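You operate a simulated robot arm through the tools that you are given. There is no shell and no other tool. Be economical: measure what you need, move in short steps, check, and stop when the job is done.

Carry out the task below with a simulated two-armed robot. There is one attempt and no reset: what you move stays moved.

TASK
Take the lid off the yellow can and lay it down on the top of the bench with the turntable. Open the left cuff bench drawer, take the small yellow disc on the top of the steel table and put it away in the inside of the left cuff bench drawer and shut the drawer again. Put the grey spacer ring in the 125 bay. Put the steel shoe labelled "59" from the tray of the far head on the low shelf in the tape tower. Put the black cap from the bench before the yellow valve on the top of the grey cart. Open the right blue drawer. The order is free.

The check looks at the end state, three seconds after you hand in, the way a careful person would. Anything else that was tipped, shoved, dropped, spilled or broken makes it a failure. Lids that push on must go on centred and level and be pressed home; caps that screw on are set level and turned clockwise until they are tight.

THE ROBOT
Two 6-joint arms with two-finger grippers on one trunk, on a base that drives. Base frame: it is fixed to the floor where the robot stands at the start and does not move with it; the origin is under the middle of the robot, x ahead of it, y to its left, z up; the surface under the hand at the start is at about z = 780. Units: mm, degrees, N and s.
The left shoulder is at the start at [30, 178, 963], the right one opposite. With the tool pointing down near the work surface each hand reaches from about 460 to 840 mm from the robot's upright axis, wherever it stands, measured 20 degrees to its own side. Places, roughly: 125 bay (16x19 cm) [-8120, -2500, 840]; black cap (7x7x4 cm) [-5800, 2000, 800]; grey spacer ring (7x7x3 cm) [-11200, -1300, 800]; inside of the left cuff bench drawer [300, -2700, 700]; left cuff bench drawer [300, -2700, 700]; low shelf in the tape tower (68x22 cm) [-8200, -140, 600]; right blue drawer [-8800, -2800, 700]; small yellow disc [-7250, 2000, 750]; steel shoe [-5750, 3750, 750]; top of the grey cart (40x21 cm) [-2940, 2060, 820]; yellow can (7x7x8 cm) [500, 0, 800]. Payload 2.54 kg a hand.
The tool frame of a hand sits at the grasp point between the pads (the TCP): z along the fingers, y along the line on which they close. The tips reach 30 mm beyond it. The gripper opens to 116 mm. The gripper's body begins 95 mm behind the TCP.
Orientation is that of the tool frame in the base frame, as a unit quaternion [w, x, y, z]. With the fingers straight down and closing along the base's y, the tool's x points along the base's -x, its y along +y and its z along -z.

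THE INTERFACE
- The arms move only by the tool play_rows. It takes "left_motion", "right_motion" or both (then of equal length, played together; a hand with none holds still); each is a list of rows, each a list of 7 numbers: the closure, from 0 (fully open) to 1 (shut), then the shift along the base's x, y, z in mm, then the turn, a rotation vector about the base's x, y, z in degrees. In form: [[gripper, tx, ty, tz, ax, ay, az], ...]. A call has 1 to 20 rows; each row shifts and turns the commanded pose from where the row before left it. Rows are played at 5 a second. More than 50 mm and 8.6 degrees between two rows, or a gripper value outside its range, and nothing of the call is played. Where a pose cannot be reached the arm comes as near as it can. A force on the tool above 40 N (or 10 N above the force at the start of the call, whichever is more), or a blocked arm, ends the call early, and 0.2 s more pass. Each finger travels about 153 mm/s and halts on what it meets, pressing with about 21 N; the grip force reading is that of the motor and also rises with nothing between the fingers. The clock runs only during rows and for 0.2 s after the last one: add rows that do not move to give the fingers time. The reply holds the time, the measured pose of the TCP, the force on the tool along the base axes, the opening and the grip force, in the units named above and with some noise, with the torque about the TCP (base axes, N m) and any sound that the robot's microphone picked up.
- Cameras (640 x 400 px; columns grow to the right, rows downward): "scene" is now at [46.5, -10.3, 1684.1]; the picture's right is [-0.15, -0.99, 0.00], its down [-0.75, 0.11, -0.65] and it looks along [0.64, -0.10, -0.76] (base axes); focal length 256 px, centre (320, 200). "left" rides on the left gripper at [69, 15, -122] in its tool frame; the picture's right is [-0.21, 0.98, 0.00], its down [-0.83, -0.18, -0.53] and it looks along [-0.52, -0.11, 0.85] (tool axes); focal length 251 px, centre (320, 200). "right" rides on the right gripper at [69, -15, -122] in its tool frame; the picture's right is [0.21, 0.98, 0.00], its down [-0.83, 0.18, -0.53] and it looks along [-0.52, 0.11, 0.85] (tool axes); focal length 251 px, centre (320, 200). There is no depth. A picture from a camera that has moved, and an enlarged one, comes with that camera's place and axes in the base frame and with its lens.
- snapshot(camera): a new picture of that camera. The clock stands still meanwhile.
- raise_lower(by): slides the trunk up (or, below 0, down) by that many mm; the arms and the scene camera ride with it, the base frame stays. It gives what a move gives, with no picture.
- base_move(legs): drives the robot by 1 to 6 legs, each [ahead, left, turn to the left] in mm, mm and degrees, along the robot's own axes; the way and the turn of a leg run together, so that a leg with both is an arc; at most 1500 mm and 180 degrees a leg. The arms and the cameras ride along, it lands a little off, and it stops where it bumps. It gives what a move gives.
- turn_head(pan, tilt): turns the head with the scene camera to pan (to the left, within 143 degrees either way) and tilt (down, from -29 to 69), counted from straight ahead of the robot. It gives what a move gives.
- inspect(camera, box): a new picture of the part [left, top, right, bottom] of that camera's present view, enlarged. The clock stands still meanwhile.
- hand_in(): hands the job in; it is judged then, once.

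Work in short steps. Places have to be worked out from the pictures, the camera data and where the tool is seen: move nearer, look again, correct. Check each grasp and each placing, and mend what went wrong. You have 186 turns and 166 pictures in all, those below and enlarged ones among them. Open the grippers and draw the arms clear of the work before you hand the job in, unless the task says otherwise; then end with one line.

The tools are called after ">>>" by a JSON object that holds its "name" and its "arguments". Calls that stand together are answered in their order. play_rows: Moves the arms, as the interface text tells. Its arguments: {"type":"object","properties":{"left_motion":{"type":"array","items":{"type":"array","items":{"type":"number"}}},"right_motion":{"type":"array","items":{"type":"array","items":{"type":"number"}}}},"required":[]} The other tools are called the same way: raise_lower (by) slides the trunk up or down; base_move (legs) drives the base; turn_head (pan, tilt) turns the head that bears the scene camera; snapshot (camera) takes a picture; inspect (camera, box) takes an enlarged picture of a part of a camera's view; hand_in () hands the job in.

At the start:

```text
clock: 0.0
left_position: [528.6, 160.5, 1055.8]
left_tool_rot: [0.001, 0.0, 1.0, 0.0]
left_ft_force: [-0.4, 0.4, -0.3]
left_torque: [0.02, 0.04, 0.0]
left_gripper_width: 116.2
left_grasp_force: 0.1
right_position: [559.1, -241.3, 1132.8]
right_tool_rot: [0.0, 0.0, 1.0, 0.0]
right_ft_force: [-0.2, 0.4, 0.4]
right_torque: [-0.03, -0.02, -0.01]
right_gripper_width: 116.0
right_grasp_force: 0.1
trunk travel left (down, up): [-175.0, 365.0]
robot x, y, heading: [0.2, 1.8, 0.1]
head pan, tilt: [-8.6, 49.7]
```

scene: 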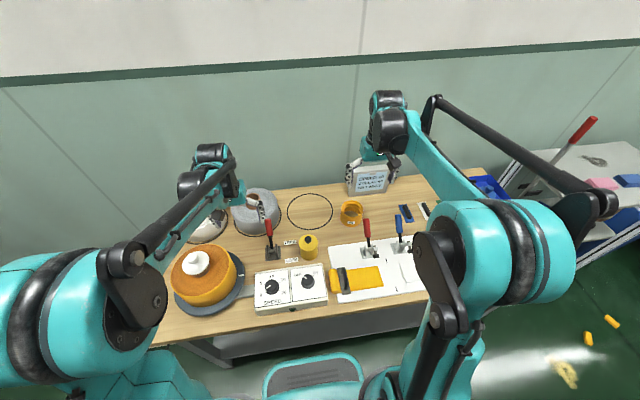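
right: 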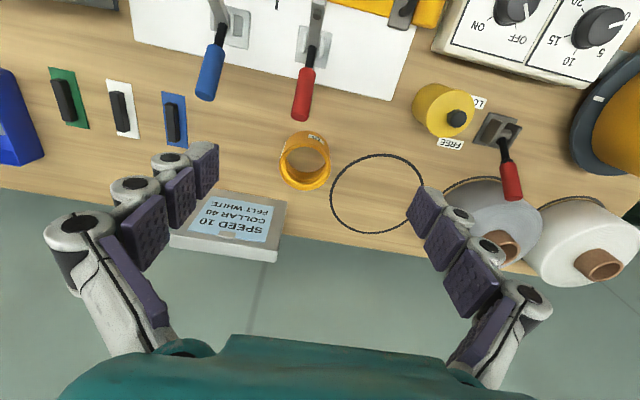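
left: 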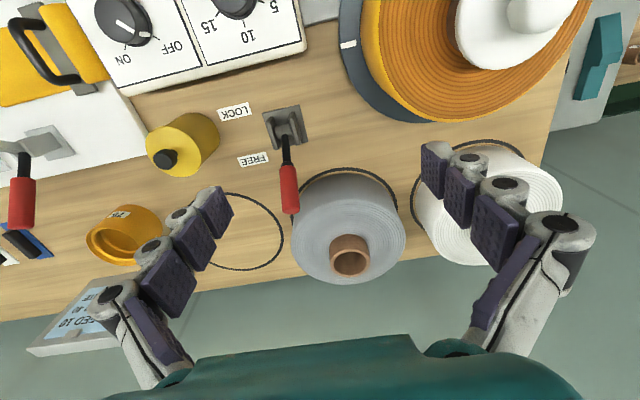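

I start by looking closely at the yellow can on the bench before me.

>>> {"name": "inspect", "arguments": {"camera": "scene", "box": [150, 150, 450, 340]}}

>>> {"name": "inspect", "arguments": {"camera": "left", "box": [80, 60, 400, 260]}}

```text
2.11 times, centred on (300, 245) of scene
camera zoom: at [46.5, -10.3, 1684.1], right [-0.15, -0.99, 0.0], down [-0.75, 0.11, -0.65], along [0.64, -0.1, -0.76], focal length 539 px, centre (362, 105)
```

zoom: 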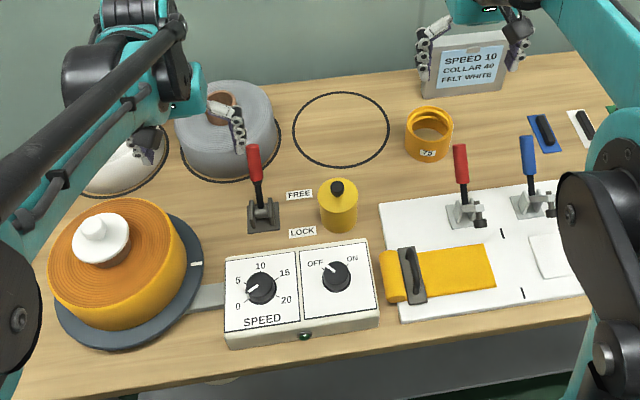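

```text
2.00 times, centred on (240, 160) of left
camera zoom: at [458.5, 173.8, 1176.7], right [0.21, 0.98, 0.0], down [0.83, -0.18, 0.53], along [0.52, -0.11, -0.85], focal length 503 px, centre (480, 280)
```

zoom: 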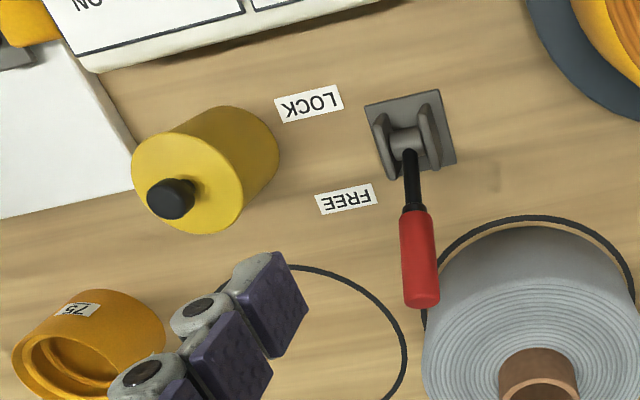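

I judge the knob at about (545,-47,870). I bring the right hand above it, half closed, and look.

>>> {"name": "play_rows", "arguments": {"right_motion": [[0.3, 0, 48, -20, 0, 0, 0], [0.5, -7, 49, -30, 0, 0, 0], [0.5, -7, 49, -40, 0, 0, 0], [0.5, 0, 48, -40, 0, 0, 0], [0.5, 0, 0, -23, 0, 0, 0], [0.5, 0, 0, 0, 0, 0, 0], [0.5, 0, 0, 0, 0, 0, 0]]}}

>>> {"name": "snapshot", "arguments": {"camera": "right"}}

>>> {"name": "snapshot", "arguments": {"camera": "scene"}}

```text
refused: row 1 steps farther than a row can; nothing moved
```

```text
160 pictures are left
camera right: at [489.3, -257.1, 1256.2], right [-0.21, 0.98, 0.0], down [0.83, 0.18, 0.53], along [0.52, 0.11, -0.85], focal length 251 px, centre (320, 200)
```

right: 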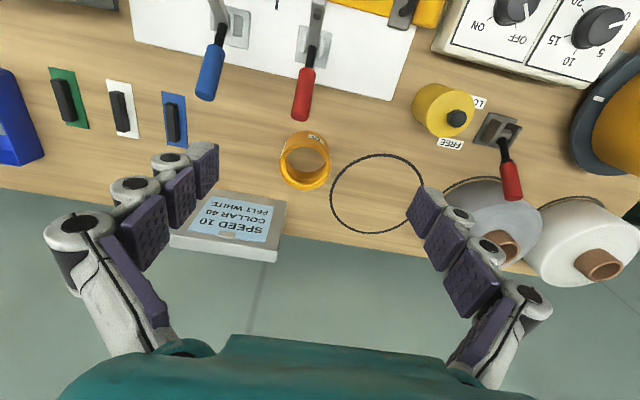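

```text
159 pictures are left
camera scene: at [46.5, -10.3, 1684.1], right [-0.15, -0.99, 0.0], down [-0.75, 0.11, -0.65], along [0.64, -0.1, -0.76], focal length 256 px, centre (320, 200)
```

scene: 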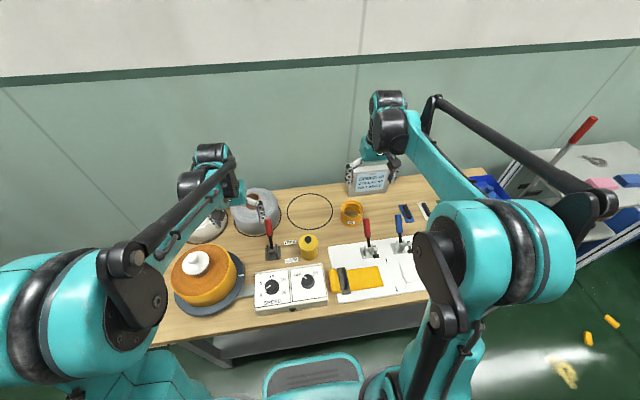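

The step was a bit too long; I replay with shorter rows (norm ≤ 50).

>>> {"name": "play_rows", "arguments": {"right_motion": [[0.3, 0, 40, -28, 0, 0, 0], [0.5, -4, 40, -28, 0, 0, 0], [0.5, -5, 40, -28, 0, 0, 0], [0.5, -5, 40, -28, 0, 0, 0], [0.5, 0, 34, -28, 0, 0, 0], [0.5, 0, 0, -33, 0, 0, 0], [0.5, 0, 0, 0, 0, 0, 0], [0.5, 0, 0, 0, 0, 0, 0]]}}

>>> {"name": "snapshot", "arguments": {"camera": "right"}}

```text
clock: 1.8
left_position: [528.1, 160.8, 1055.6]
left_tool_rot: [0.0, 0.0, 1.0, 0.0]
left_ft_force: [-0.1, -0.9, 0.0]
left_torque: [-0.01, 0.03, 0.02]
left_gripper_width: 115.9
left_grasp_force: 0.0
right_position: [544.5, -49.3, 959.7]
right_tool_rot: [-0.001, 0.0, 1.0, 0.0]
right_ft_force: [0.6, 0.1, 0.6]
right_torque: [-0.02, -0.01, -0.04]
right_gripper_width: 58.2
right_grasp_force: 0.1
trunk travel left (down, up): [-175.0, 365.0]
robot x, y, heading: [-0.2, -0.5, 0.1]
head pan, tilt: [-8.6, 49.7]
```

```text
158 pictures are left
camera right: at [474.6, -63.8, 1084.1], right [-0.21, 0.98, 0.0], down [0.83, 0.18, 0.53], along [0.52, 0.11, -0.85], focal length 251 px, centre (320, 200)
```

right: 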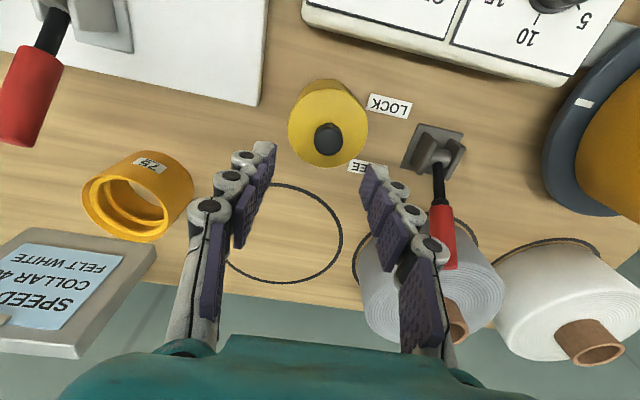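

Knob seems at (544,-44). I shift +5 in y and descend to tips at z≈875, then look.

>>> {"name": "play_rows", "arguments": {"right_motion": [[0.5, 0, 5, -30, 0, 0, 0], [0.5, 0, 0, -25, 0, 0, 0], [0.5, 0, 0, 0, 0, 0, 0]]}}

>>> {"name": "snapshot", "arguments": {"camera": "right"}}

>>> {"name": "inspect", "arguments": {"camera": "scene", "box": [260, 190, 360, 260]}}

```text
clock: 2.6
left_position: [527.4, 160.2, 1056.6]
left_tool_rot: [0.0, 0.0, 1.0, 0.001]
left_ft_force: [0.4, 0.0, -0.3]
left_torque: [-0.02, 0.02, -0.01]
left_gripper_width: 115.9
left_grasp_force: 0.0
right_position: [543.6, -41.1, 906.1]
right_tool_rot: [0.001, 0.0, 1.0, 0.0]
right_ft_force: [1.0, -0.3, 0.3]
right_torque: [0.0, 0.02, 0.01]
right_gripper_width: 57.9
right_grasp_force: 0.0
trunk travel left (down, up): [-175.0, 365.0]
robot x, y, heading: [-4.3, 0.3, -0.1]
head pan, tilt: [-8.6, 49.7]
```

```text
157 pictures are left
camera right: at [473.8, -55.7, 1029.7], right [-0.21, 0.98, 0.0], down [0.83, 0.18, 0.53], along [0.52, 0.11, -0.85], focal length 251 px, centre (320, 200)
```

right: 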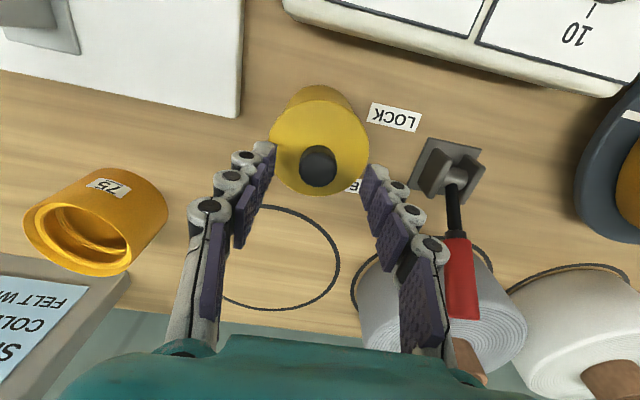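

```text
5.71 times, centred on (310, 225) of scene
camera zoom: at [46.5, -10.1, 1684.1], right [-0.15, -0.99, 0.0], down [-0.75, 0.11, -0.65], along [0.64, -0.1, -0.76], focal length 1464 px, centre (377, 57)
```

zoom: 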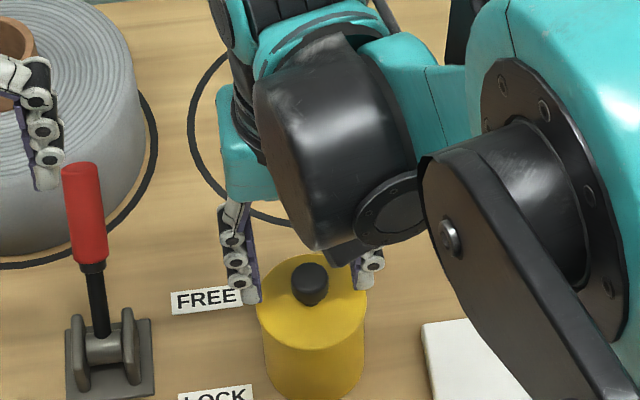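

The lid top is at about z≈858, with the knob to ≈877. I descend slowly to TCP ≈891 and close on the knob.

>>> {"name": "play_rows", "arguments": {"right_motion": [[0.5, 0, -2, -5, 0, 0, 0], [0.5, 0, 0, -5, 0, 0, 0], [0.5, 0, 0, -4, 0, 0, 0], [0.5, 0, 0, 0, 0, 0, 0]]}}

>>> {"name": "inspect", "arguments": {"camera": "scene", "box": [260, 190, 360, 260]}}

```text
clock: 3.6
left_position: [527.5, 160.4, 1055.7]
left_tool_rot: [0.0, 0.0, 1.0, 0.0]
left_ft_force: [-0.2, -0.7, 0.3]
left_torque: [-0.02, 0.02, -0.03]
left_gripper_width: 115.8
left_grasp_force: 0.0
right_position: [544.7, -44.7, 891.5]
right_tool_rot: [0.0, 0.0, 1.0, -0.001]
right_ft_force: [0.6, 0.3, -0.1]
right_torque: [0.01, 0.0, 0.0]
right_gripper_width: 58.1
right_grasp_force: 0.1
trunk travel left (down, up): [-175.0, 365.0]
robot x, y, heading: [0.6, 1.1, -0.1]
head pan, tilt: [-8.6, 49.7]
```

```text
5.71 times, centred on (310, 225) of scene
camera zoom: at [46.4, -10.2, 1684.1], right [-0.15, -0.99, 0.0], down [-0.75, 0.11, -0.65], along [0.64, -0.1, -0.76], focal length 1464 px, centre (377, 57)
```

zoom: 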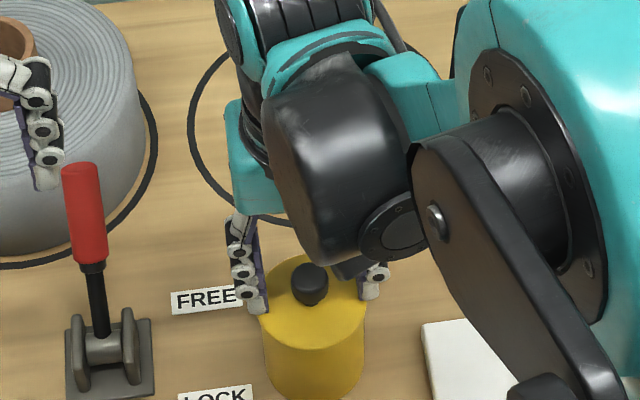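

The fingers straddle the knob well. I close gently.

>>> {"name": "play_rows", "arguments": {"right_motion": [[0.7, 0, 0, 0, 0, 0, 0], [0.85, 0, 0, 0, 0, 0, 0], [1.0, 0, 0, 0, 0, 0, 0], [1.0, 0, 0, 0, 0, 0, 0]]}}

>>> {"name": "snapshot", "arguments": {"camera": "right"}}

```text
clock: 4.6
left_position: [526.5, 159.1, 1056.0]
left_tool_rot: [0.0, 0.001, 1.0, 0.0]
left_ft_force: [-0.8, -0.3, -0.4]
left_torque: [-0.01, -0.01, 0.02]
left_gripper_width: 115.9
left_grasp_force: 0.0
right_position: [543.2, -43.6, 891.8]
right_tool_rot: [0.0, 0.0, 1.0, 0.0]
right_ft_force: [0.0, 5.4, 10.7]
right_torque: [0.16, 0.02, 0.05]
right_gripper_width: 21.8
right_grasp_force: 21.0
trunk travel left (down, up): [-175.0, 365.0]
robot x, y, heading: [-0.2, 2.5, -0.0]
head pan, tilt: [-8.6, 49.7]
```

```text
154 pictures are left
camera right: at [474.1, -58.5, 1015.1], right [-0.21, 0.98, 0.0], down [0.83, 0.18, 0.53], along [0.52, 0.11, -0.85], focal length 251 px, centre (320, 200)
```

right: 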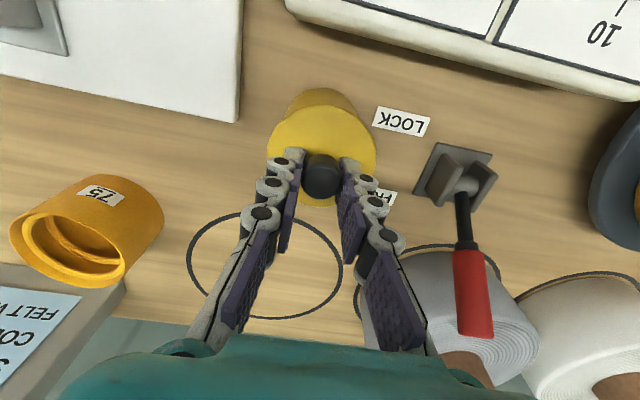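

Gripped the knob at 22 mm. I pull up slowly and look at whether only the lid comes.

>>> {"name": "play_rows", "arguments": {"right_motion": [[1, 0, 0, 3, 0, 0, 0], [1, 0, 0, 4, 0, 0, 0], [1, 0, 0, 5, 0, 0, 0], [1, 0, 0, 8, 0, 0, 0], [1, 0, 0, 0, 0, 0, 0]]}}

>>> {"name": "inspect", "arguments": {"camera": "scene", "box": [260, 190, 360, 260]}}

>>> {"name": "snapshot", "arguments": {"camera": "right"}}

```text
clock: 5.8
left_position: [528.2, 158.6, 1055.4]
left_tool_rot: [0.0, 0.0, 1.0, 0.0]
left_ft_force: [-0.5, 0.8, -0.1]
left_torque: [0.0, 0.0, 0.01]
left_gripper_width: 116.2
left_grasp_force: 0.0
right_position: [544.8, -45.8, 910.1]
right_tool_rot: [0.0, 0.0, 1.0, 0.0]
right_ft_force: [0.2, -0.8, 1.9]
right_torque: [0.0, 0.03, 0.06]
right_gripper_width: 22.4
right_grasp_force: 21.2
trunk travel left (down, up): [-175.0, 365.0]
robot x, y, heading: [-3.4, -1.8, -0.0]
head pan, tilt: [-8.6, 49.7]
```

```text
5.71 times, centred on (310, 225) of scene
camera zoom: at [46.3, -10.4, 1684.1], right [-0.15, -0.99, 0.0], down [-0.75, 0.11, -0.65], along [0.64, -0.1, -0.76], focal length 1464 px, centre (377, 57)
```

zoom: 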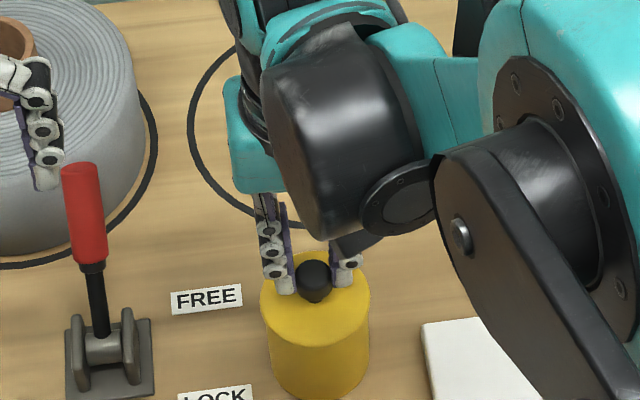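

```text
152 pictures are left
camera right: at [475.3, -60.3, 1034.3], right [-0.21, 0.98, 0.0], down [0.83, 0.18, 0.53], along [0.52, 0.11, -0.85], focal length 251 px, centre (320, 200)
```

right: 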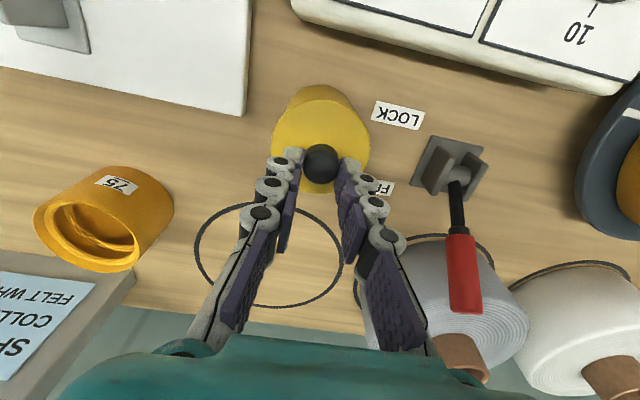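

The fingers seem to have slid up the knob; the can did not move. I look closer for the lid seam.

>>> {"name": "inspect", "arguments": {"camera": "scene", "box": [290, 225, 330, 265]}}

>>> {"name": "inspect", "arguments": {"camera": "right", "box": [260, 70, 390, 200]}}

>>> {"name": "inspect", "arguments": {"camera": "left", "box": [120, 80, 240, 200]}}

```text
10.00 times, centred on (310, 245) of scene
camera zoom: at [46.3, -10.4, 1684.1], right [-0.15, -0.99, 0.0], down [-0.75, 0.11, -0.65], along [0.64, -0.1, -0.76], focal length 2562 px, centre (420, -250)
```

zoom: 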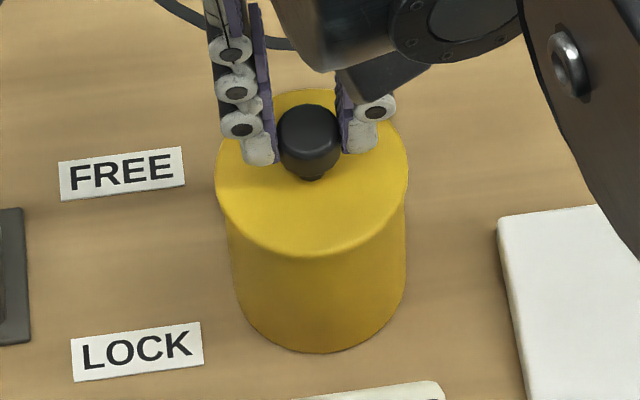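

```text
3.08 times, centred on (325, 135) of right
camera zoom: at [475.3, -60.3, 1034.3], right [-0.21, 0.98, 0.0], down [0.83, 0.18, 0.53], along [0.52, 0.11, -0.85], focal length 774 px, centre (305, 400)
```

zoom: 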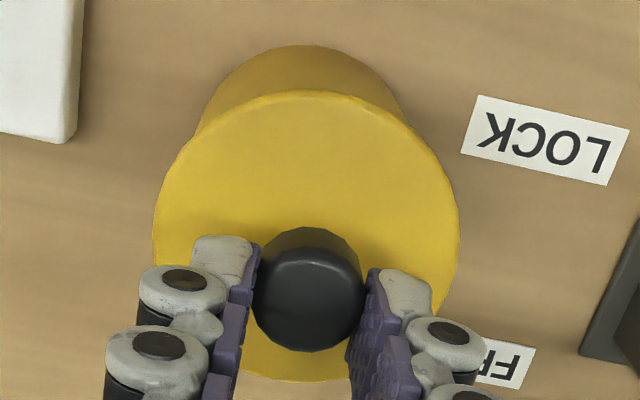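

```text
3.33 times, centred on (180, 140) of left
camera zoom: at [458.4, 173.7, 1176.8], right [0.21, 0.98, 0.0], down [0.83, -0.18, 0.53], along [0.52, -0.11, -0.85], focal length 838 px, centre (787, 400)
```

zoom: 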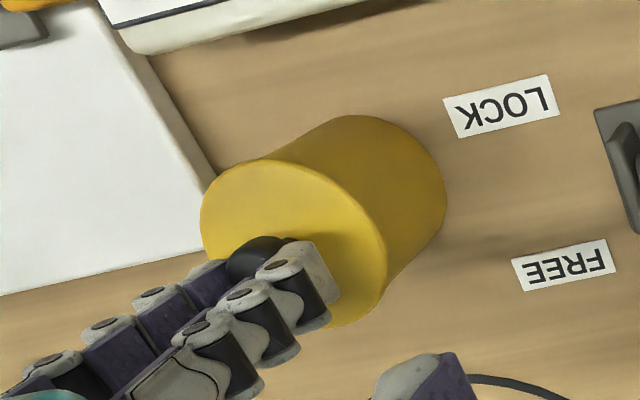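

The knob slipped through the fingers. I go back down, regrip and pull in small steps with a counter‑clockwise twist, watching forces.

>>> {"name": "play_rows", "arguments": {"right_motion": [[0.75, 0, 0, 0, 0, 0, 0], [0.7, 0, 1.5, -10, 0, 0, 0], [0.7, 0, 0, -8, 0, 0, 0], [0.7, 0, 0, -4, 0, 0, 0], [0.7, 0, 0, 0, 0, 0, 0]]}}

>>> {"name": "inspect", "arguments": {"camera": "right", "box": [260, 70, 390, 200]}}

```text
clock: 7.1
left_position: [526.9, 159.3, 1056.3]
left_tool_rot: [0.001, -0.001, 1.0, 0.0]
left_ft_force: [-0.5, 0.0, -0.1]
left_torque: [0.0, -0.03, 0.02]
left_gripper_width: 115.8
left_grasp_force: 0.1
right_position: [544.4, -45.5, 892.1]
right_tool_rot: [0.001, 0.001, 1.0, 0.0]
right_ft_force: [-0.4, -1.7, 26.6]
right_torque: [-0.07, 0.06, 0.03]
right_gripper_width: 21.6
right_grasp_force: 20.8
trunk travel left (down, up): [-175.0, 365.0]
robot x, y, heading: [-3.4, 0.4, -0.1]
head pan, tilt: [-8.6, 49.7]
stopped in row 5 (right hand): the force on the tool passed its limit at 50 N (the readings are from after the stop); the commanded pose is now the measured one
```

```text
3.08 times, centred on (325, 135) of right
camera zoom: at [474.9, -60.1, 1014.7], right [-0.21, 0.98, 0.0], down [0.82, 0.18, 0.54], along [0.52, 0.11, -0.84], focal length 774 px, centre (305, 400)
```

zoom: 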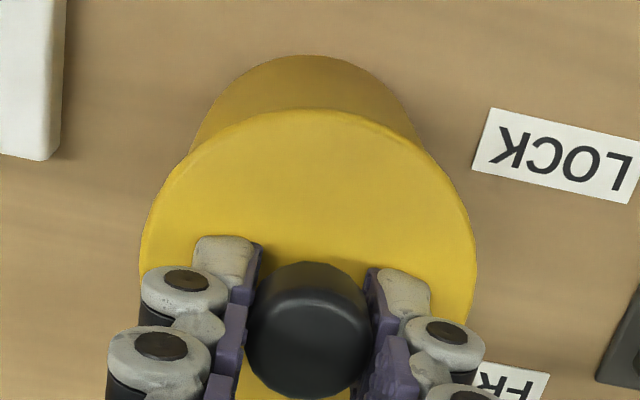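

The tips touch the lid top at this height (TCP 892), and the fingers did not open. I open more clearly and raise a touch.

>>> {"name": "play_rows", "arguments": {"right_motion": [[0.4, 0, 0, 1, 0, 0, 0], [0.4, 0, 0, 1, 0, 0, 0], [0.5, 0, 0, 0, 0, 0, 0]]}}

>>> {"name": "inspect", "arguments": {"camera": "right", "box": [260, 70, 390, 200]}}

```text
clock: 7.9
left_position: [527.5, 159.5, 1056.0]
left_tool_rot: [0.0, 0.0, 1.0, -0.001]
left_ft_force: [-0.8, 0.0, -0.4]
left_torque: [0.0, 0.0, -0.04]
left_gripper_width: 115.7
left_grasp_force: 0.1
right_position: [544.8, -44.2, 892.1]
right_tool_rot: [0.0, 0.0, 1.0, 0.0]
right_ft_force: [-0.3, 1.2, -0.6]
right_torque: [0.01, 0.02, 0.0]
right_gripper_width: 58.0
right_grasp_force: 0.0
trunk travel left (down, up): [-175.0, 365.0]
robot x, y, heading: [1.8, -2.5, -0.2]
head pan, tilt: [-8.6, 49.7]
```

```text
3.08 times, centred on (325, 135) of right
camera zoom: at [475.8, -59.2, 1015.4], right [-0.21, 0.98, 0.0], down [0.83, 0.18, 0.53], along [0.52, 0.11, -0.85], focal length 774 px, centre (305, 400)
```

zoom: 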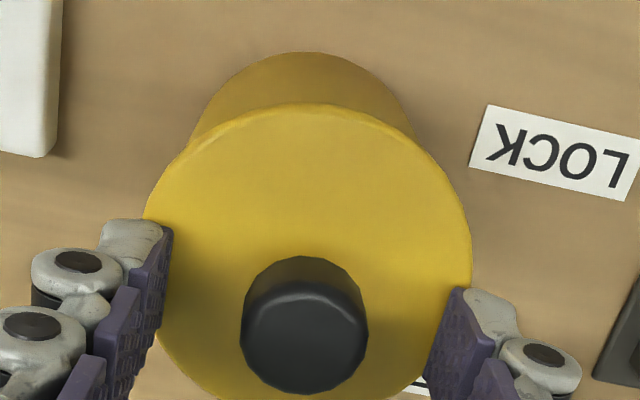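

Now the knob is between the open fingers. I regrip and pull only a little to read the force.

>>> {"name": "play_rows", "arguments": {"right_motion": [[0.8, 0, -0.5, 1, 0, 0, 0], [1.0, 0, 0, 0, 0, 0, 0], [1.0, 0, 0, 0, 0, 0, 0], [1.0, 0, 0, 1, 0, 0, 0], [1.0, 0, 0, 1, 0, 0, 0]]}}

```text
clock: 9.1
left_position: [528.4, 160.6, 1055.9]
left_tool_rot: [0.0, 0.001, 1.0, 0.0]
left_ft_force: [0.7, -0.2, 0.2]
left_torque: [0.0, 0.02, -0.02]
left_gripper_width: 116.1
left_grasp_force: 0.1
right_position: [545.3, -45.6, 894.6]
right_tool_rot: [0.0, 0.0, 1.0, 0.0]
right_ft_force: [-0.8, 0.2, -1.6]
right_torque: [-0.01, -0.04, 0.0]
right_gripper_width: 21.8
right_grasp_force: 20.8
trunk travel left (down, up): [-175.0, 365.0]
robot x, y, heading: [2.3, -0.6, -0.1]
head pan, tilt: [-8.6, 49.7]
```

>>> {"name": "play_rows", "arguments": {"right_motion": [[1.0, 0, 0, 2, 0, 0, 0], [1.0, 0, 0, 1, 0, 0, 0]]}}

>>> {"name": "inspect", "arguments": {"camera": "right", "box": [260, 70, 390, 200]}}

```text
clock: 9.7
left_position: [528.0, 159.5, 1055.2]
left_tool_rot: [0.0, -0.001, 1.0, 0.001]
left_ft_force: [-0.1, -0.2, 0.5]
left_torque: [0.0, -0.03, 0.01]
left_gripper_width: 115.9
left_grasp_force: 0.0
right_position: [545.7, -44.6, 898.7]
right_tool_rot: [0.0, 0.0, 1.0, 0.0]
right_ft_force: [-0.5, 0.0, -1.4]
right_torque: [0.0, -0.02, -0.01]
right_gripper_width: 22.0
right_grasp_force: 20.9
trunk travel left (down, up): [-175.0, 365.0]
robot x, y, heading: [1.1, -0.7, -0.1]
head pan, tilt: [-8.6, 49.7]
```

```text
3.08 times, centred on (325, 135) of right
camera zoom: at [476.1, -60.3, 1021.8], right [-0.21, 0.98, 0.0], down [0.83, 0.18, 0.53], along [0.52, 0.11, -0.85], focal length 774 px, centre (305, 400)
```

zoom: 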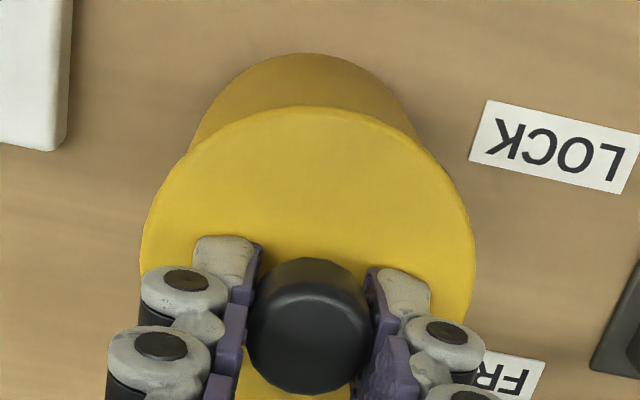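

The lid keeps its size relative to the hand and about 1.5 N weight hangs: it is lifting. I continue slowly.

>>> {"name": "play_rows", "arguments": {"right_motion": [[1.0, 0, 0, 3, 0, 0, 0], [1.0, 0, 0, 4, 0, 0, 0], [1.0, 0, 0, 4, 0, 0, 0], [1.0, 0, 0, 4, 0, 0, 0]]}}

>>> {"name": "inspect", "arguments": {"camera": "right", "box": [260, 70, 390, 200]}}

>>> {"name": "inspect", "arguments": {"camera": "scene", "box": [290, 225, 330, 265]}}

```text
clock: 10.7
left_position: [528.3, 159.8, 1056.0]
left_tool_rot: [0.0, 0.0, 1.0, 0.0]
left_ft_force: [0.4, 0.3, -0.7]
left_torque: [0.02, 0.03, -0.01]
left_gripper_width: 116.0
left_grasp_force: 0.1
right_position: [545.2, -44.2, 912.2]
right_tool_rot: [-0.001, 0.0, 1.0, 0.0]
right_ft_force: [0.4, -0.7, -1.0]
right_torque: [0.0, -0.01, 0.0]
right_gripper_width: 21.9
right_grasp_force: 21.0
trunk travel left (down, up): [-175.0, 365.0]
robot x, y, heading: [2.6, -0.2, 0.0]
head pan, tilt: [-8.6, 49.7]
```

```text
3.08 times, centred on (325, 135) of right
camera zoom: at [476.4, -59.6, 1036.1], right [-0.21, 0.98, 0.0], down [0.83, 0.18, 0.53], along [0.52, 0.11, -0.85], focal length 774 px, centre (305, 400)
```

zoom: 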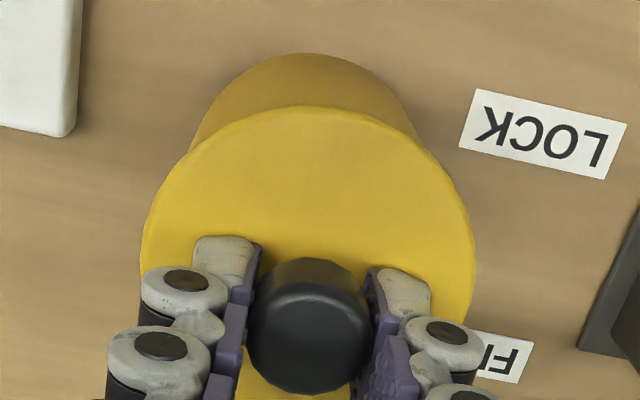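

```text
10.00 times, centred on (310, 245) of scene
camera zoom: at [46.8, -10.2, 1684.1], right [-0.15, -0.99, 0.0], down [-0.75, 0.11, -0.65], along [0.64, -0.1, -0.76], focal length 2562 px, centre (420, -250)
```

zoom: 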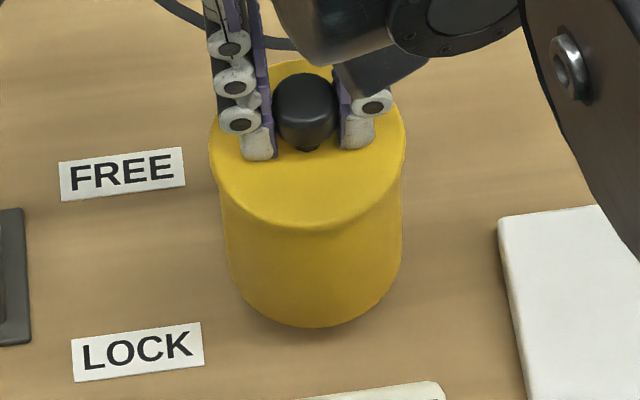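

The whole can lifts with its lid, so I need the left hand to hold the body. I carry the can up and out to about (650,0), and pitch the left hand to point forward.

>>> {"name": "play_rows", "arguments": {"right_motion": [[1, 0, 0, 20, 0, 0, 0], [1, 0, 0, 20, 0, 0, 0], [1, 0, 0, 20, 0, 0, 0], [1, 10, 0, 20, 0, 0, 0], [1, 15, 0, 20, 0, 0, 0], [1, 20, 0, 20, 0, 0, 0], [1, 20, 0, 20, 0, 0, 0], [1, 20, 0, 8, 0, 0, 0], [1, 20, 0, 0, 0, 0, 0], [1, 0, 0, 0, 0, 0, 0], [1, 0, 0, 0, 0, 0, 0]], "left_motion": [[0, 0, 8, 0, 0, -8.3, 0], [0, 0, 8, 0, 0, -8.3, 0], [0, 0, 8, 0, 0, -8.3, 0], [0, 0, 8, 0, 0, -8.3, 0], [0, 0, 8, 0, 0, -8.3, 0], [0, 0, 8, 0, 0, -8.3, 0], [0, 0, 8, 0, 0, -8.3, 0], [0, 0, 8, 0, 0, -8.3, 0], [0, 0, 8, 0, 0, -8.3, 0], [0, 0, 0, 0, 0, -8.3, 0], [0, 0, 0, 0, 0, -7, 0]]}}

>>> {"name": "snapshot", "arguments": {"camera": "scene"}}

>>> {"name": "snapshot", "arguments": {"camera": "left"}}

```text
clock: 13.1
left_position: [553.6, 237.9, 1142.6]
left_tool_rot: [0.702, 0.001, 0.712, 0.0]
left_ft_force: [-0.3, 1.1, -0.4]
left_torque: [0.04, -0.03, -0.01]
left_gripper_width: 116.1
left_grasp_force: 0.2
left hand out of reach, approached as far as the arm can: row 9, 10, 11
right_position: [652.0, -44.3, 1061.1]
right_tool_rot: [0.0, 0.001, 1.0, -0.001]
right_ft_force: [0.1, 0.2, -1.4]
right_torque: [0.01, 0.01, 0.01]
right_gripper_width: 21.8
right_grasp_force: 20.4
trunk travel left (down, up): [-175.0, 365.0]
robot x, y, heading: [-0.1, 1.5, 0.0]
head pan, tilt: [-8.6, 49.7]
```

```text
143 pictures are left
camera scene: at [47.3, -10.0, 1684.1], right [-0.15, -0.99, 0.0], down [-0.75, 0.11, -0.65], along [0.64, -0.1, -0.76], focal length 256 px, centre (320, 200)
```

scene: 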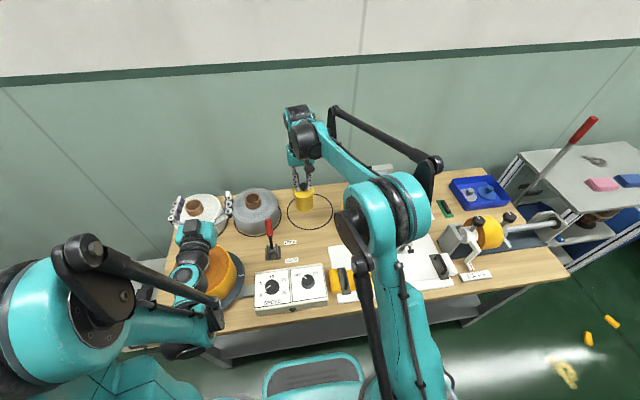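

```text
142 pictures are left
camera left: at [431.7, 251.6, 1073.7], right [0.0, 0.98, 0.22], down [-0.52, -0.18, 0.83], along [0.85, -0.11, 0.51], focal length 251 px, centre (320, 200)
```

left: 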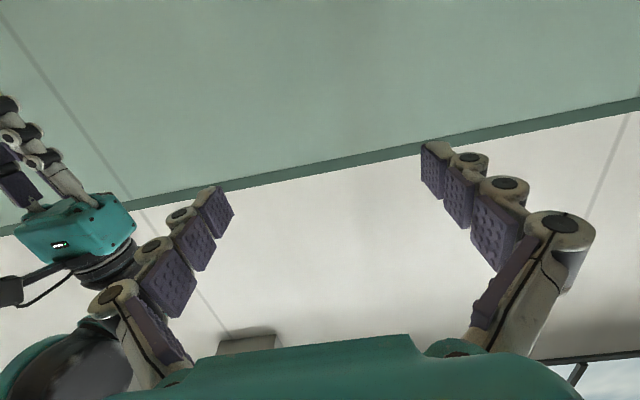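

The left arm cannot fold that low pointing forward, so I raise the can further and swing the left hand in front of it, yawed about -20° along its reach line.

>>> {"name": "play_rows", "arguments": {"right_motion": [[1, 1, 0, 20, 0, 0, 0], [1, 1, 0, 20, 0, 0, 0], [1, 1, 0, 20, 0, 0, 0], [1, 1, 0, 20, 0, 0, 0], [1, 1, 0, 20, 0, 0, 0], [1, 1, 0, 20, 0, 0, 0], [1, 2, 0, 10, 0, 0, 0], [1, 0, 0, 0, 0, 0, 0], [1, 0, 0, 0, 0, 0, 0]], "left_motion": [[0, -4, -26, 0, 0, 0, -4], [0, -4, -26, 0, 0, 0, -4], [0, -4, -26, 0, 0, 0, -4], [0, -4, -26, -5, 0, 0, -4], [0, -4, -26, -5, 0, 0, -4], [0, 0, -26, -5, 0, 0, 0], [0, 0, -26, -5, 0, 0, 0], [0, 0, -26, -5, 0, 0, 0], [0, 0, -26, 0, 0, 0, 0]]}}

>>> {"name": "turn_head", "arguments": {"pan": -6, "tilt": 36}}

>>> {"name": "snapshot", "arguments": {"camera": "scene"}}

>>> {"name": "snapshot", "arguments": {"camera": "left"}}

```text
clock: 15.1
left_position: [538.3, 3.2, 1142.9]
left_tool_rot: [0.696, 0.123, 0.696, -0.123]
left_ft_force: [0.2, -1.1, 0.7]
left_torque: [-0.02, -0.02, 0.0]
left_gripper_width: 116.2
left_grasp_force: 0.1
left hand out of reach, approached as far as the arm can: row 1, 3, 4, 5, 6, 7, 8
right_position: [658.1, -45.6, 1191.1]
right_tool_rot: [-0.001, 0.0, 1.0, 0.0]
right_ft_force: [-0.2, 0.5, -1.4]
right_torque: [0.0, 0.01, 0.05]
right_gripper_width: 21.9
right_grasp_force: 20.7
trunk travel left (down, up): [-175.0, 365.0]
robot x, y, heading: [-3.0, 2.8, -0.0]
head pan, tilt: [-8.6, 49.7]
```

```text
clock: 15.8
left_position: [538.3, 3.4, 1143.3]
left_tool_rot: [0.697, 0.123, 0.696, -0.123]
left_ft_force: [2.1, 0.8, -1.3]
left_torque: [-0.02, 0.01, 0.01]
left_gripper_width: 116.0
left_grasp_force: 0.1
right_position: [658.6, -44.8, 1189.8]
right_tool_rot: [0.001, 0.0, 1.0, 0.0]
right_ft_force: [0.1, -1.1, -0.9]
right_torque: [0.01, -0.01, -0.01]
right_gripper_width: 21.7
right_grasp_force: 20.9
trunk travel left (down, up): [-175.0, 365.0]
robot x, y, heading: [2.3, -1.2, -0.1]
head pan, tilt: [-6.0, 36.0]
```

```text
141 pictures are left
camera scene: at [57.4, -7.9, 1703.8], right [-0.1, -0.99, 0.0], down [-0.59, 0.06, -0.81], along [0.8, -0.08, -0.59], focal length 256 px, centre (320, 200)
```

scene: 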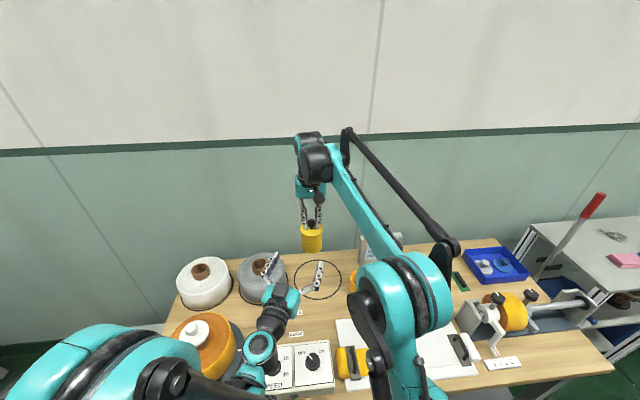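

```text
140 pictures are left
camera left: at [429.8, 58.3, 1073.3], right [0.33, 0.92, 0.21], down [-0.56, 0.01, 0.83], along [0.76, -0.4, 0.52], focal length 251 px, centre (320, 200)
```

left: 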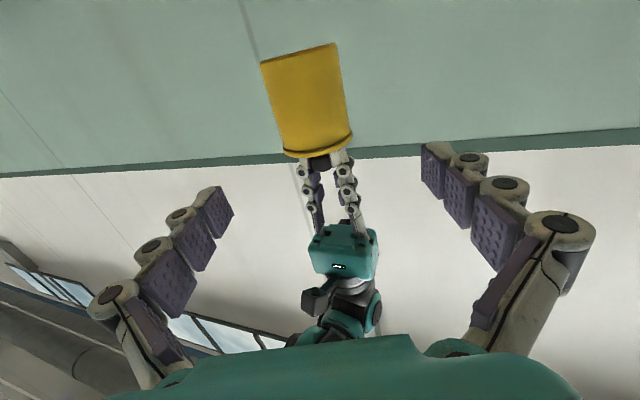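

The can hangs level in front of the left hand. I advance the left hand along its axis while lowering toward body mid-height, stopping short for a check.

>>> {"name": "play_rows", "arguments": {"left_motion": [[0, 24, -9, -5, 0, 0, 0], [0, 24, -9, -7, 0, 0, 0], [0, 24, -9, -7, 0, 0, 0], [0, 15, -6, -7, 0, 0, 0], [0, 0, 0, 0, 0, 0, 0]]}}

>>> {"name": "snapshot", "arguments": {"camera": "left"}}

```text
clock: 17.1
left_position: [627.7, -27.8, 1118.0]
left_tool_rot: [0.696, 0.122, 0.697, -0.123]
left_ft_force: [0.3, 0.4, 0.6]
left_torque: [-0.01, -0.02, -0.02]
left_gripper_width: 116.2
left_grasp_force: 0.0
right_position: [658.2, -44.3, 1189.7]
right_tool_rot: [0.0, 0.001, 1.0, 0.0]
right_ft_force: [0.3, 0.7, -0.8]
right_torque: [-0.02, 0.01, -0.01]
right_gripper_width: 21.8
right_grasp_force: 21.2
trunk travel left (down, up): [-175.0, 365.0]
robot x, y, heading: [4.5, -1.3, 0.1]
head pan, tilt: [-6.0, 36.0]
```

```text
139 pictures are left
camera left: at [518.9, 27.2, 1047.3], right [0.33, 0.92, 0.21], down [-0.56, 0.01, 0.83], along [0.76, -0.4, 0.52], focal length 251 px, centre (320, 200)
```

left: 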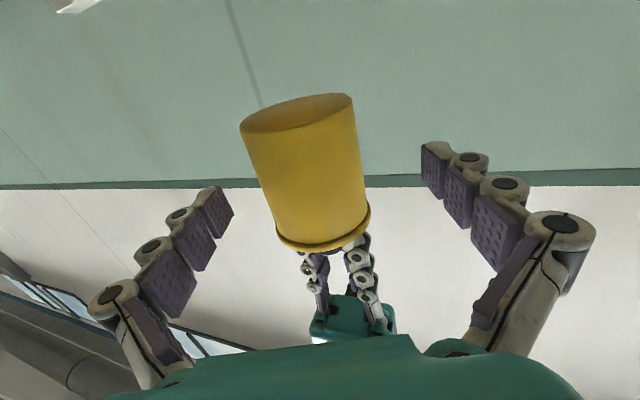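

Centering slightly and moving onto the body, then closing the left fingers gently.

>>> {"name": "play_rows", "arguments": {"left_motion": [[0, 14, -8, 0, 0, 0, 0], [0, 14, -8, 0, 0, 0, 0], [0, 0, 0, 0, 0, 0, 0], [0.15, 0, 0, 0, 0, 0, 0], [0.3, 0, 0, 0, 0, 0, 0], [0.4, 0, 0, 0, 0, 0, 0], [0.6, 0, 0, 0, 0, 0, 0], [0.6, 0, 0, 0, 0, 0, 0]]}}

>>> {"name": "snapshot", "arguments": {"camera": "left"}}

```text
clock: 18.9
left_position: [657.3, -45.7, 1116.2]
left_tool_rot: [0.697, 0.123, 0.696, -0.123]
left_ft_force: [0.0, 0.1, 0.7]
left_torque: [0.02, 0.0, 0.03]
left_gripper_width: 64.6
left_grasp_force: 20.9
right_position: [658.9, -45.0, 1190.3]
right_tool_rot: [0.0, 0.0, 1.0, 0.0]
right_ft_force: [-0.4, 0.1, -1.3]
right_torque: [0.01, 0.02, 0.01]
right_gripper_width: 21.8
right_grasp_force: 20.7
trunk travel left (down, up): [-175.0, 365.0]
robot x, y, heading: [-0.4, -0.5, 0.0]
head pan, tilt: [-6.0, 36.0]
heard: snap
```

```text
138 pictures are left
camera left: at [548.1, 8.7, 1046.8], right [0.33, 0.92, 0.21], down [-0.56, 0.01, 0.83], along [0.76, -0.4, 0.52], focal length 251 px, centre (320, 200)
```

left: 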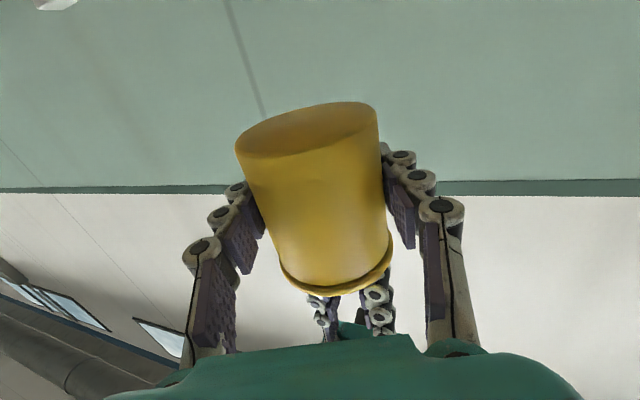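

Both hands hold (body 64.6 mm). A "snap" was heard, perhaps the lid moving. I pull the lid up gently.

>>> {"name": "play_rows", "arguments": {"right_motion": [[1, 0, 0, 2, 0, 0, 0], [1, 0, 0, 2, 0, 0, 0], [1, 0, 0, 3, 0, 0, 0], [1, 0, 0, 3, 0, 0, 0], [1, 0, 0, 0, 0, 0, 0]]}}

>>> {"name": "snapshot", "arguments": {"camera": "left"}}

```text
clock: 20.1
left_position: [658.1, -46.8, 1116.9]
left_tool_rot: [0.697, 0.123, 0.696, -0.123]
left_ft_force: [-0.4, 0.0, -0.3]
left_torque: [0.02, -0.01, -0.03]
left_gripper_width: 64.3
left_grasp_force: 21.1
right_position: [658.0, -46.1, 1201.7]
right_tool_rot: [-0.001, 0.0, 1.0, 0.0]
right_ft_force: [0.1, 0.2, -1.0]
right_torque: [0.0, -0.02, -0.02]
right_gripper_width: 21.8
right_grasp_force: 21.0
trunk travel left (down, up): [-175.0, 365.0]
robot x, y, heading: [2.6, -0.1, -0.2]
head pan, tilt: [-6.0, 36.0]
```

```text
137 pictures are left
camera left: at [548.1, 8.8, 1046.8], right [0.33, 0.92, 0.21], down [-0.56, 0.01, 0.83], along [0.76, -0.4, 0.52], focal length 251 px, centre (320, 200)
```

left: 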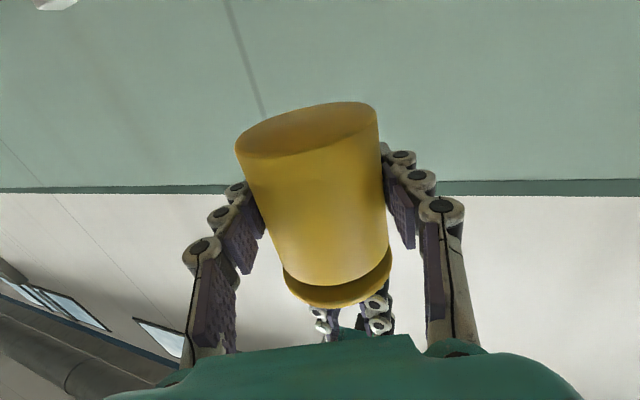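

The lid is off. I lift it clear and carry it right and down toward the free bench spot about (607,-145).

>>> {"name": "play_rows", "arguments": {"right_motion": [[1, 0, 0, 15, 0, 0, 0], [1, 0, 0, 20, 0, 0, 0], [1, 0, -20, 0, 0, 0, 0], [1, 0, -35, 0, 0, 0, 0], [1, -15, -35, 0, 0, 0, 0], [1, -20, -10, -30, 0, 0, 0], [1, -16, 0, -40, 0, 0, 0], [1, 0, 0, -45, 0, 0, 0], [1, 0, 0, -45, 0, 0, 0], [1, 0, 0, -45, 0, 0, 0], [1, 0, 0, -45, 0, 0, 0], [1, 0, 0, -40, 0, 0, 0], [1, 0, 0, -35, 0, 0, 0], [1, 0, 0, -20, 0, 0, 0], [1, 0, 0, 0, 0, 0, 0]]}}

>>> {"name": "snapshot", "arguments": {"camera": "right"}}

>>> {"name": "snapshot", "arguments": {"camera": "scene"}}

```text
clock: 23.2
left_position: [657.8, -46.7, 1117.0]
left_tool_rot: [0.696, 0.122, 0.697, -0.122]
left_ft_force: [0.6, -0.4, 0.7]
left_torque: [0.04, 0.01, 0.0]
left_gripper_width: 64.5
left_grasp_force: 21.3
right_position: [606.2, -146.4, 891.6]
right_tool_rot: [0.001, 0.0, 1.0, 0.0]
right_ft_force: [0.0, -0.1, -0.6]
right_torque: [0.01, 0.0, 0.01]
right_gripper_width: 21.7
right_grasp_force: 21.0
trunk travel left (down, up): [-175.0, 365.0]
robot x, y, heading: [2.6, 1.2, -0.1]
head pan, tilt: [-6.0, 36.0]
```

```text
136 pictures are left
camera right: at [537.2, -160.6, 1014.7], right [-0.21, 0.98, 0.0], down [0.83, 0.18, 0.53], along [0.52, 0.11, -0.85], focal length 251 px, centre (320, 200)
```

right: 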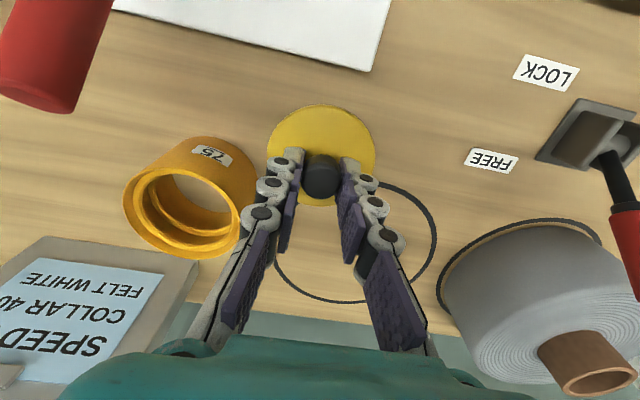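

```text
135 pictures are left
camera scene: at [57.1, -7.8, 1703.9], right [-0.1, -0.99, 0.0], down [-0.58, 0.06, -0.81], along [0.8, -0.08, -0.59], focal length 256 px, centre (320, 200)
```

scene: 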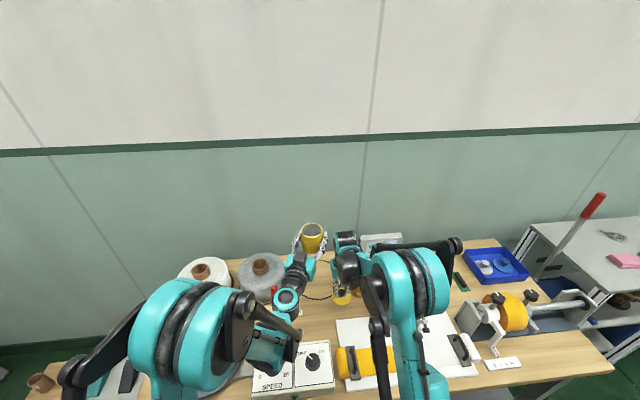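

The footprint below is clear. I descend and then feel for the bench.

>>> {"name": "play_rows", "arguments": {"right_motion": [[1, 0, 0, -25, 0, 0, 0], [1, 0, 0, -20, 0, 0, 0], [1, 0, 0, -10, 0, 0, 0], [1, 0, 0, -4, 0, 0, 0], [1, 0, 0, -3, 0, 0, 0], [1, 0, 0, 0, 0, 0, 0]]}}

>>> {"name": "snapshot", "arguments": {"camera": "right"}}

```text
clock: 24.6
left_position: [658.6, -46.8, 1115.4]
left_tool_rot: [0.696, 0.123, 0.696, -0.123]
left_ft_force: [-0.2, 0.4, -0.1]
left_torque: [-0.01, -0.03, 0.01]
left_gripper_width: 64.3
left_grasp_force: 21.2
right_position: [607.2, -146.3, 829.8]
right_tool_rot: [-0.001, -0.001, 1.0, 0.0]
right_ft_force: [0.2, 0.0, -0.1]
right_torque: [0.01, -0.01, 0.03]
right_gripper_width: 21.8
right_grasp_force: 20.8
trunk travel left (down, up): [-175.0, 365.0]
robot x, y, heading: [-0.6, 2.0, -0.1]
head pan, tilt: [-6.0, 36.0]
```

```text
134 pictures are left
camera right: at [538.4, -160.5, 953.0], right [-0.21, 0.98, 0.0], down [0.83, 0.18, 0.53], along [0.52, 0.11, -0.85], focal length 251 px, centre (320, 200)
```

right: 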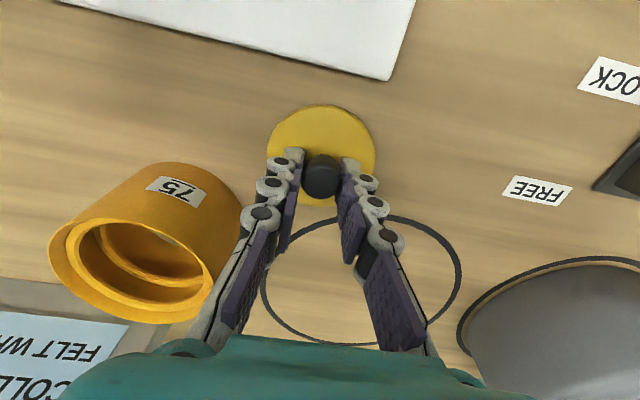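

Still free by a few mm. I go down in 2 mm steps until contact.

>>> {"name": "play_rows", "arguments": {"right_motion": [[1, 0, 0, -2, 0, 0, 0], [1, 0, 0, -2, 0, 0, 0], [1, 0, 0, -2, 0, 0, 0], [1, 0, 0, -1, 0, 0, 0]]}}

```text
clock: 25.6
left_position: [658.4, -46.1, 1116.3]
left_tool_rot: [0.696, 0.122, 0.697, -0.122]
left_ft_force: [-0.1, 0.2, -0.4]
left_torque: [-0.01, 0.0, -0.05]
left_gripper_width: 64.3
left_grasp_force: 21.2
right_position: [608.4, -144.5, 821.5]
right_tool_rot: [0.0, 0.001, 1.0, 0.0]
right_ft_force: [-0.3, 0.5, -0.4]
right_torque: [0.0, -0.02, 0.03]
right_gripper_width: 21.7
right_grasp_force: 20.8
trunk travel left (down, up): [-175.0, 365.0]
robot x, y, heading: [0.8, 0.7, 0.0]
head pan, tilt: [-6.0, 36.0]
```

>>> {"name": "play_rows", "arguments": {"right_motion": [[1, 0, 0, -1.5, 0, 0, 0], [1, 0, 0, -1.5, 0, 0, 0], [1, 0, 0, -1.5, 0, 0, 0]]}}

>>> {"name": "snapshot", "arguments": {"camera": "right"}}

```text
clock: 26.4
left_position: [657.0, -45.7, 1116.4]
left_tool_rot: [0.696, 0.123, 0.696, -0.123]
left_ft_force: [0.3, 0.7, 0.0]
left_torque: [0.02, 0.01, -0.03]
left_gripper_width: 64.1
left_grasp_force: 20.9
right_position: [607.2, -144.4, 817.0]
right_tool_rot: [0.001, -0.001, 1.0, 0.0]
right_ft_force: [0.5, 0.4, 5.3]
right_torque: [-0.01, 0.02, 0.02]
right_gripper_width: 21.8
right_grasp_force: 20.9
trunk travel left (down, up): [-175.0, 365.0]
robot x, y, heading: [-3.2, 2.2, 0.1]
head pan, tilt: [-6.0, 36.0]
```

```text
133 pictures are left
camera right: at [538.2, -159.5, 940.0], right [-0.21, 0.98, 0.0], down [0.83, 0.18, 0.53], along [0.52, 0.11, -0.84], focal length 251 px, centre (320, 200)
```

right: 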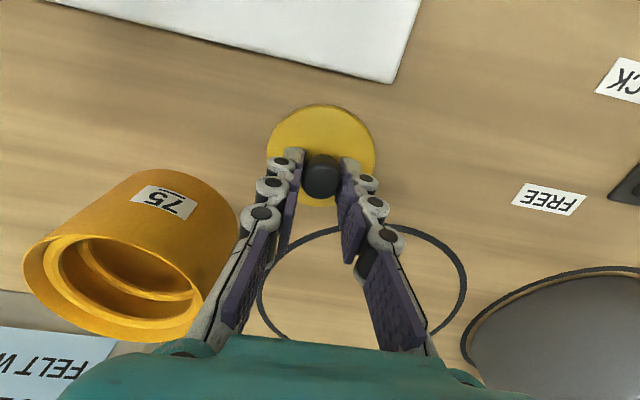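

Contact. I release and rise, then travel above the can held by the left hand with the fingers open.

>>> {"name": "play_rows", "arguments": {"right_motion": [[0.6, 0, 0, 0, 0, 0, 0], [0.6, 0, 0, 0, 0, 0, 0], [0.6, 0, 0, 15, 0, 0, 0], [0.6, 0, 0, 30, 0, 0, 0], [0.3, 0, 0, 45, 0, 0, 0], [0.2, 0, 0, 45, 0, 0, 0], [0.2, 0, 0, 45, 0, 0, 0], [0.2, 0, 0, 45, 0, 0, 0], [0.2, 0, 0, 45, 0, 0, 0], [0.2, 0, 0, 45, 0, 0, 0], [0.2, 0, 0, 45, 0, 0, 0], [0.2, 0, 0, 45, 0, 0, 0], [0.2, 0, 0, 10, 0, 0, 0], [0.2, 0, 0, 0, 0, 0, 0]]}}

>>> {"name": "snapshot", "arguments": {"camera": "right"}}

```text
clock: 29.4
left_position: [657.0, -46.2, 1116.7]
left_tool_rot: [0.696, 0.122, 0.697, -0.122]
left_ft_force: [0.2, 0.4, 0.1]
left_torque: [0.0, 0.0, 0.02]
left_gripper_width: 64.1
left_grasp_force: 20.9
right_position: [608.6, -145.9, 1232.5]
right_tool_rot: [0.0, 0.001, 1.0, 0.0]
right_ft_force: [0.6, 0.2, -0.3]
right_torque: [-0.03, -0.01, 0.03]
right_gripper_width: 92.8
right_grasp_force: 0.1
trunk travel left (down, up): [-175.0, 365.0]
robot x, y, heading: [-1.9, -0.6, 0.0]
head pan, tilt: [-6.0, 36.0]
```

```text
132 pictures are left
camera right: at [539.0, -160.5, 1356.0], right [-0.21, 0.98, 0.0], down [0.83, 0.18, 0.53], along [0.52, 0.11, -0.85], focal length 251 px, centre (320, 200)
```

right: 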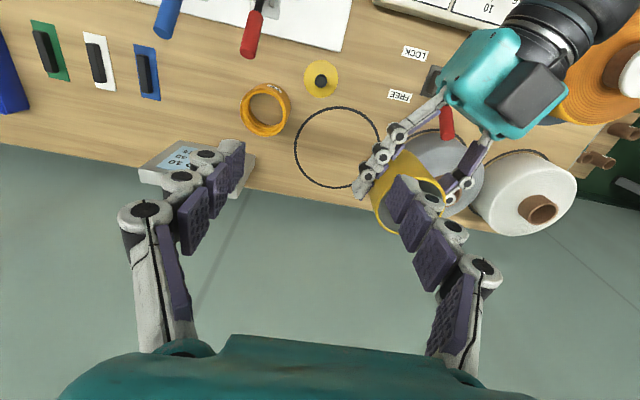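

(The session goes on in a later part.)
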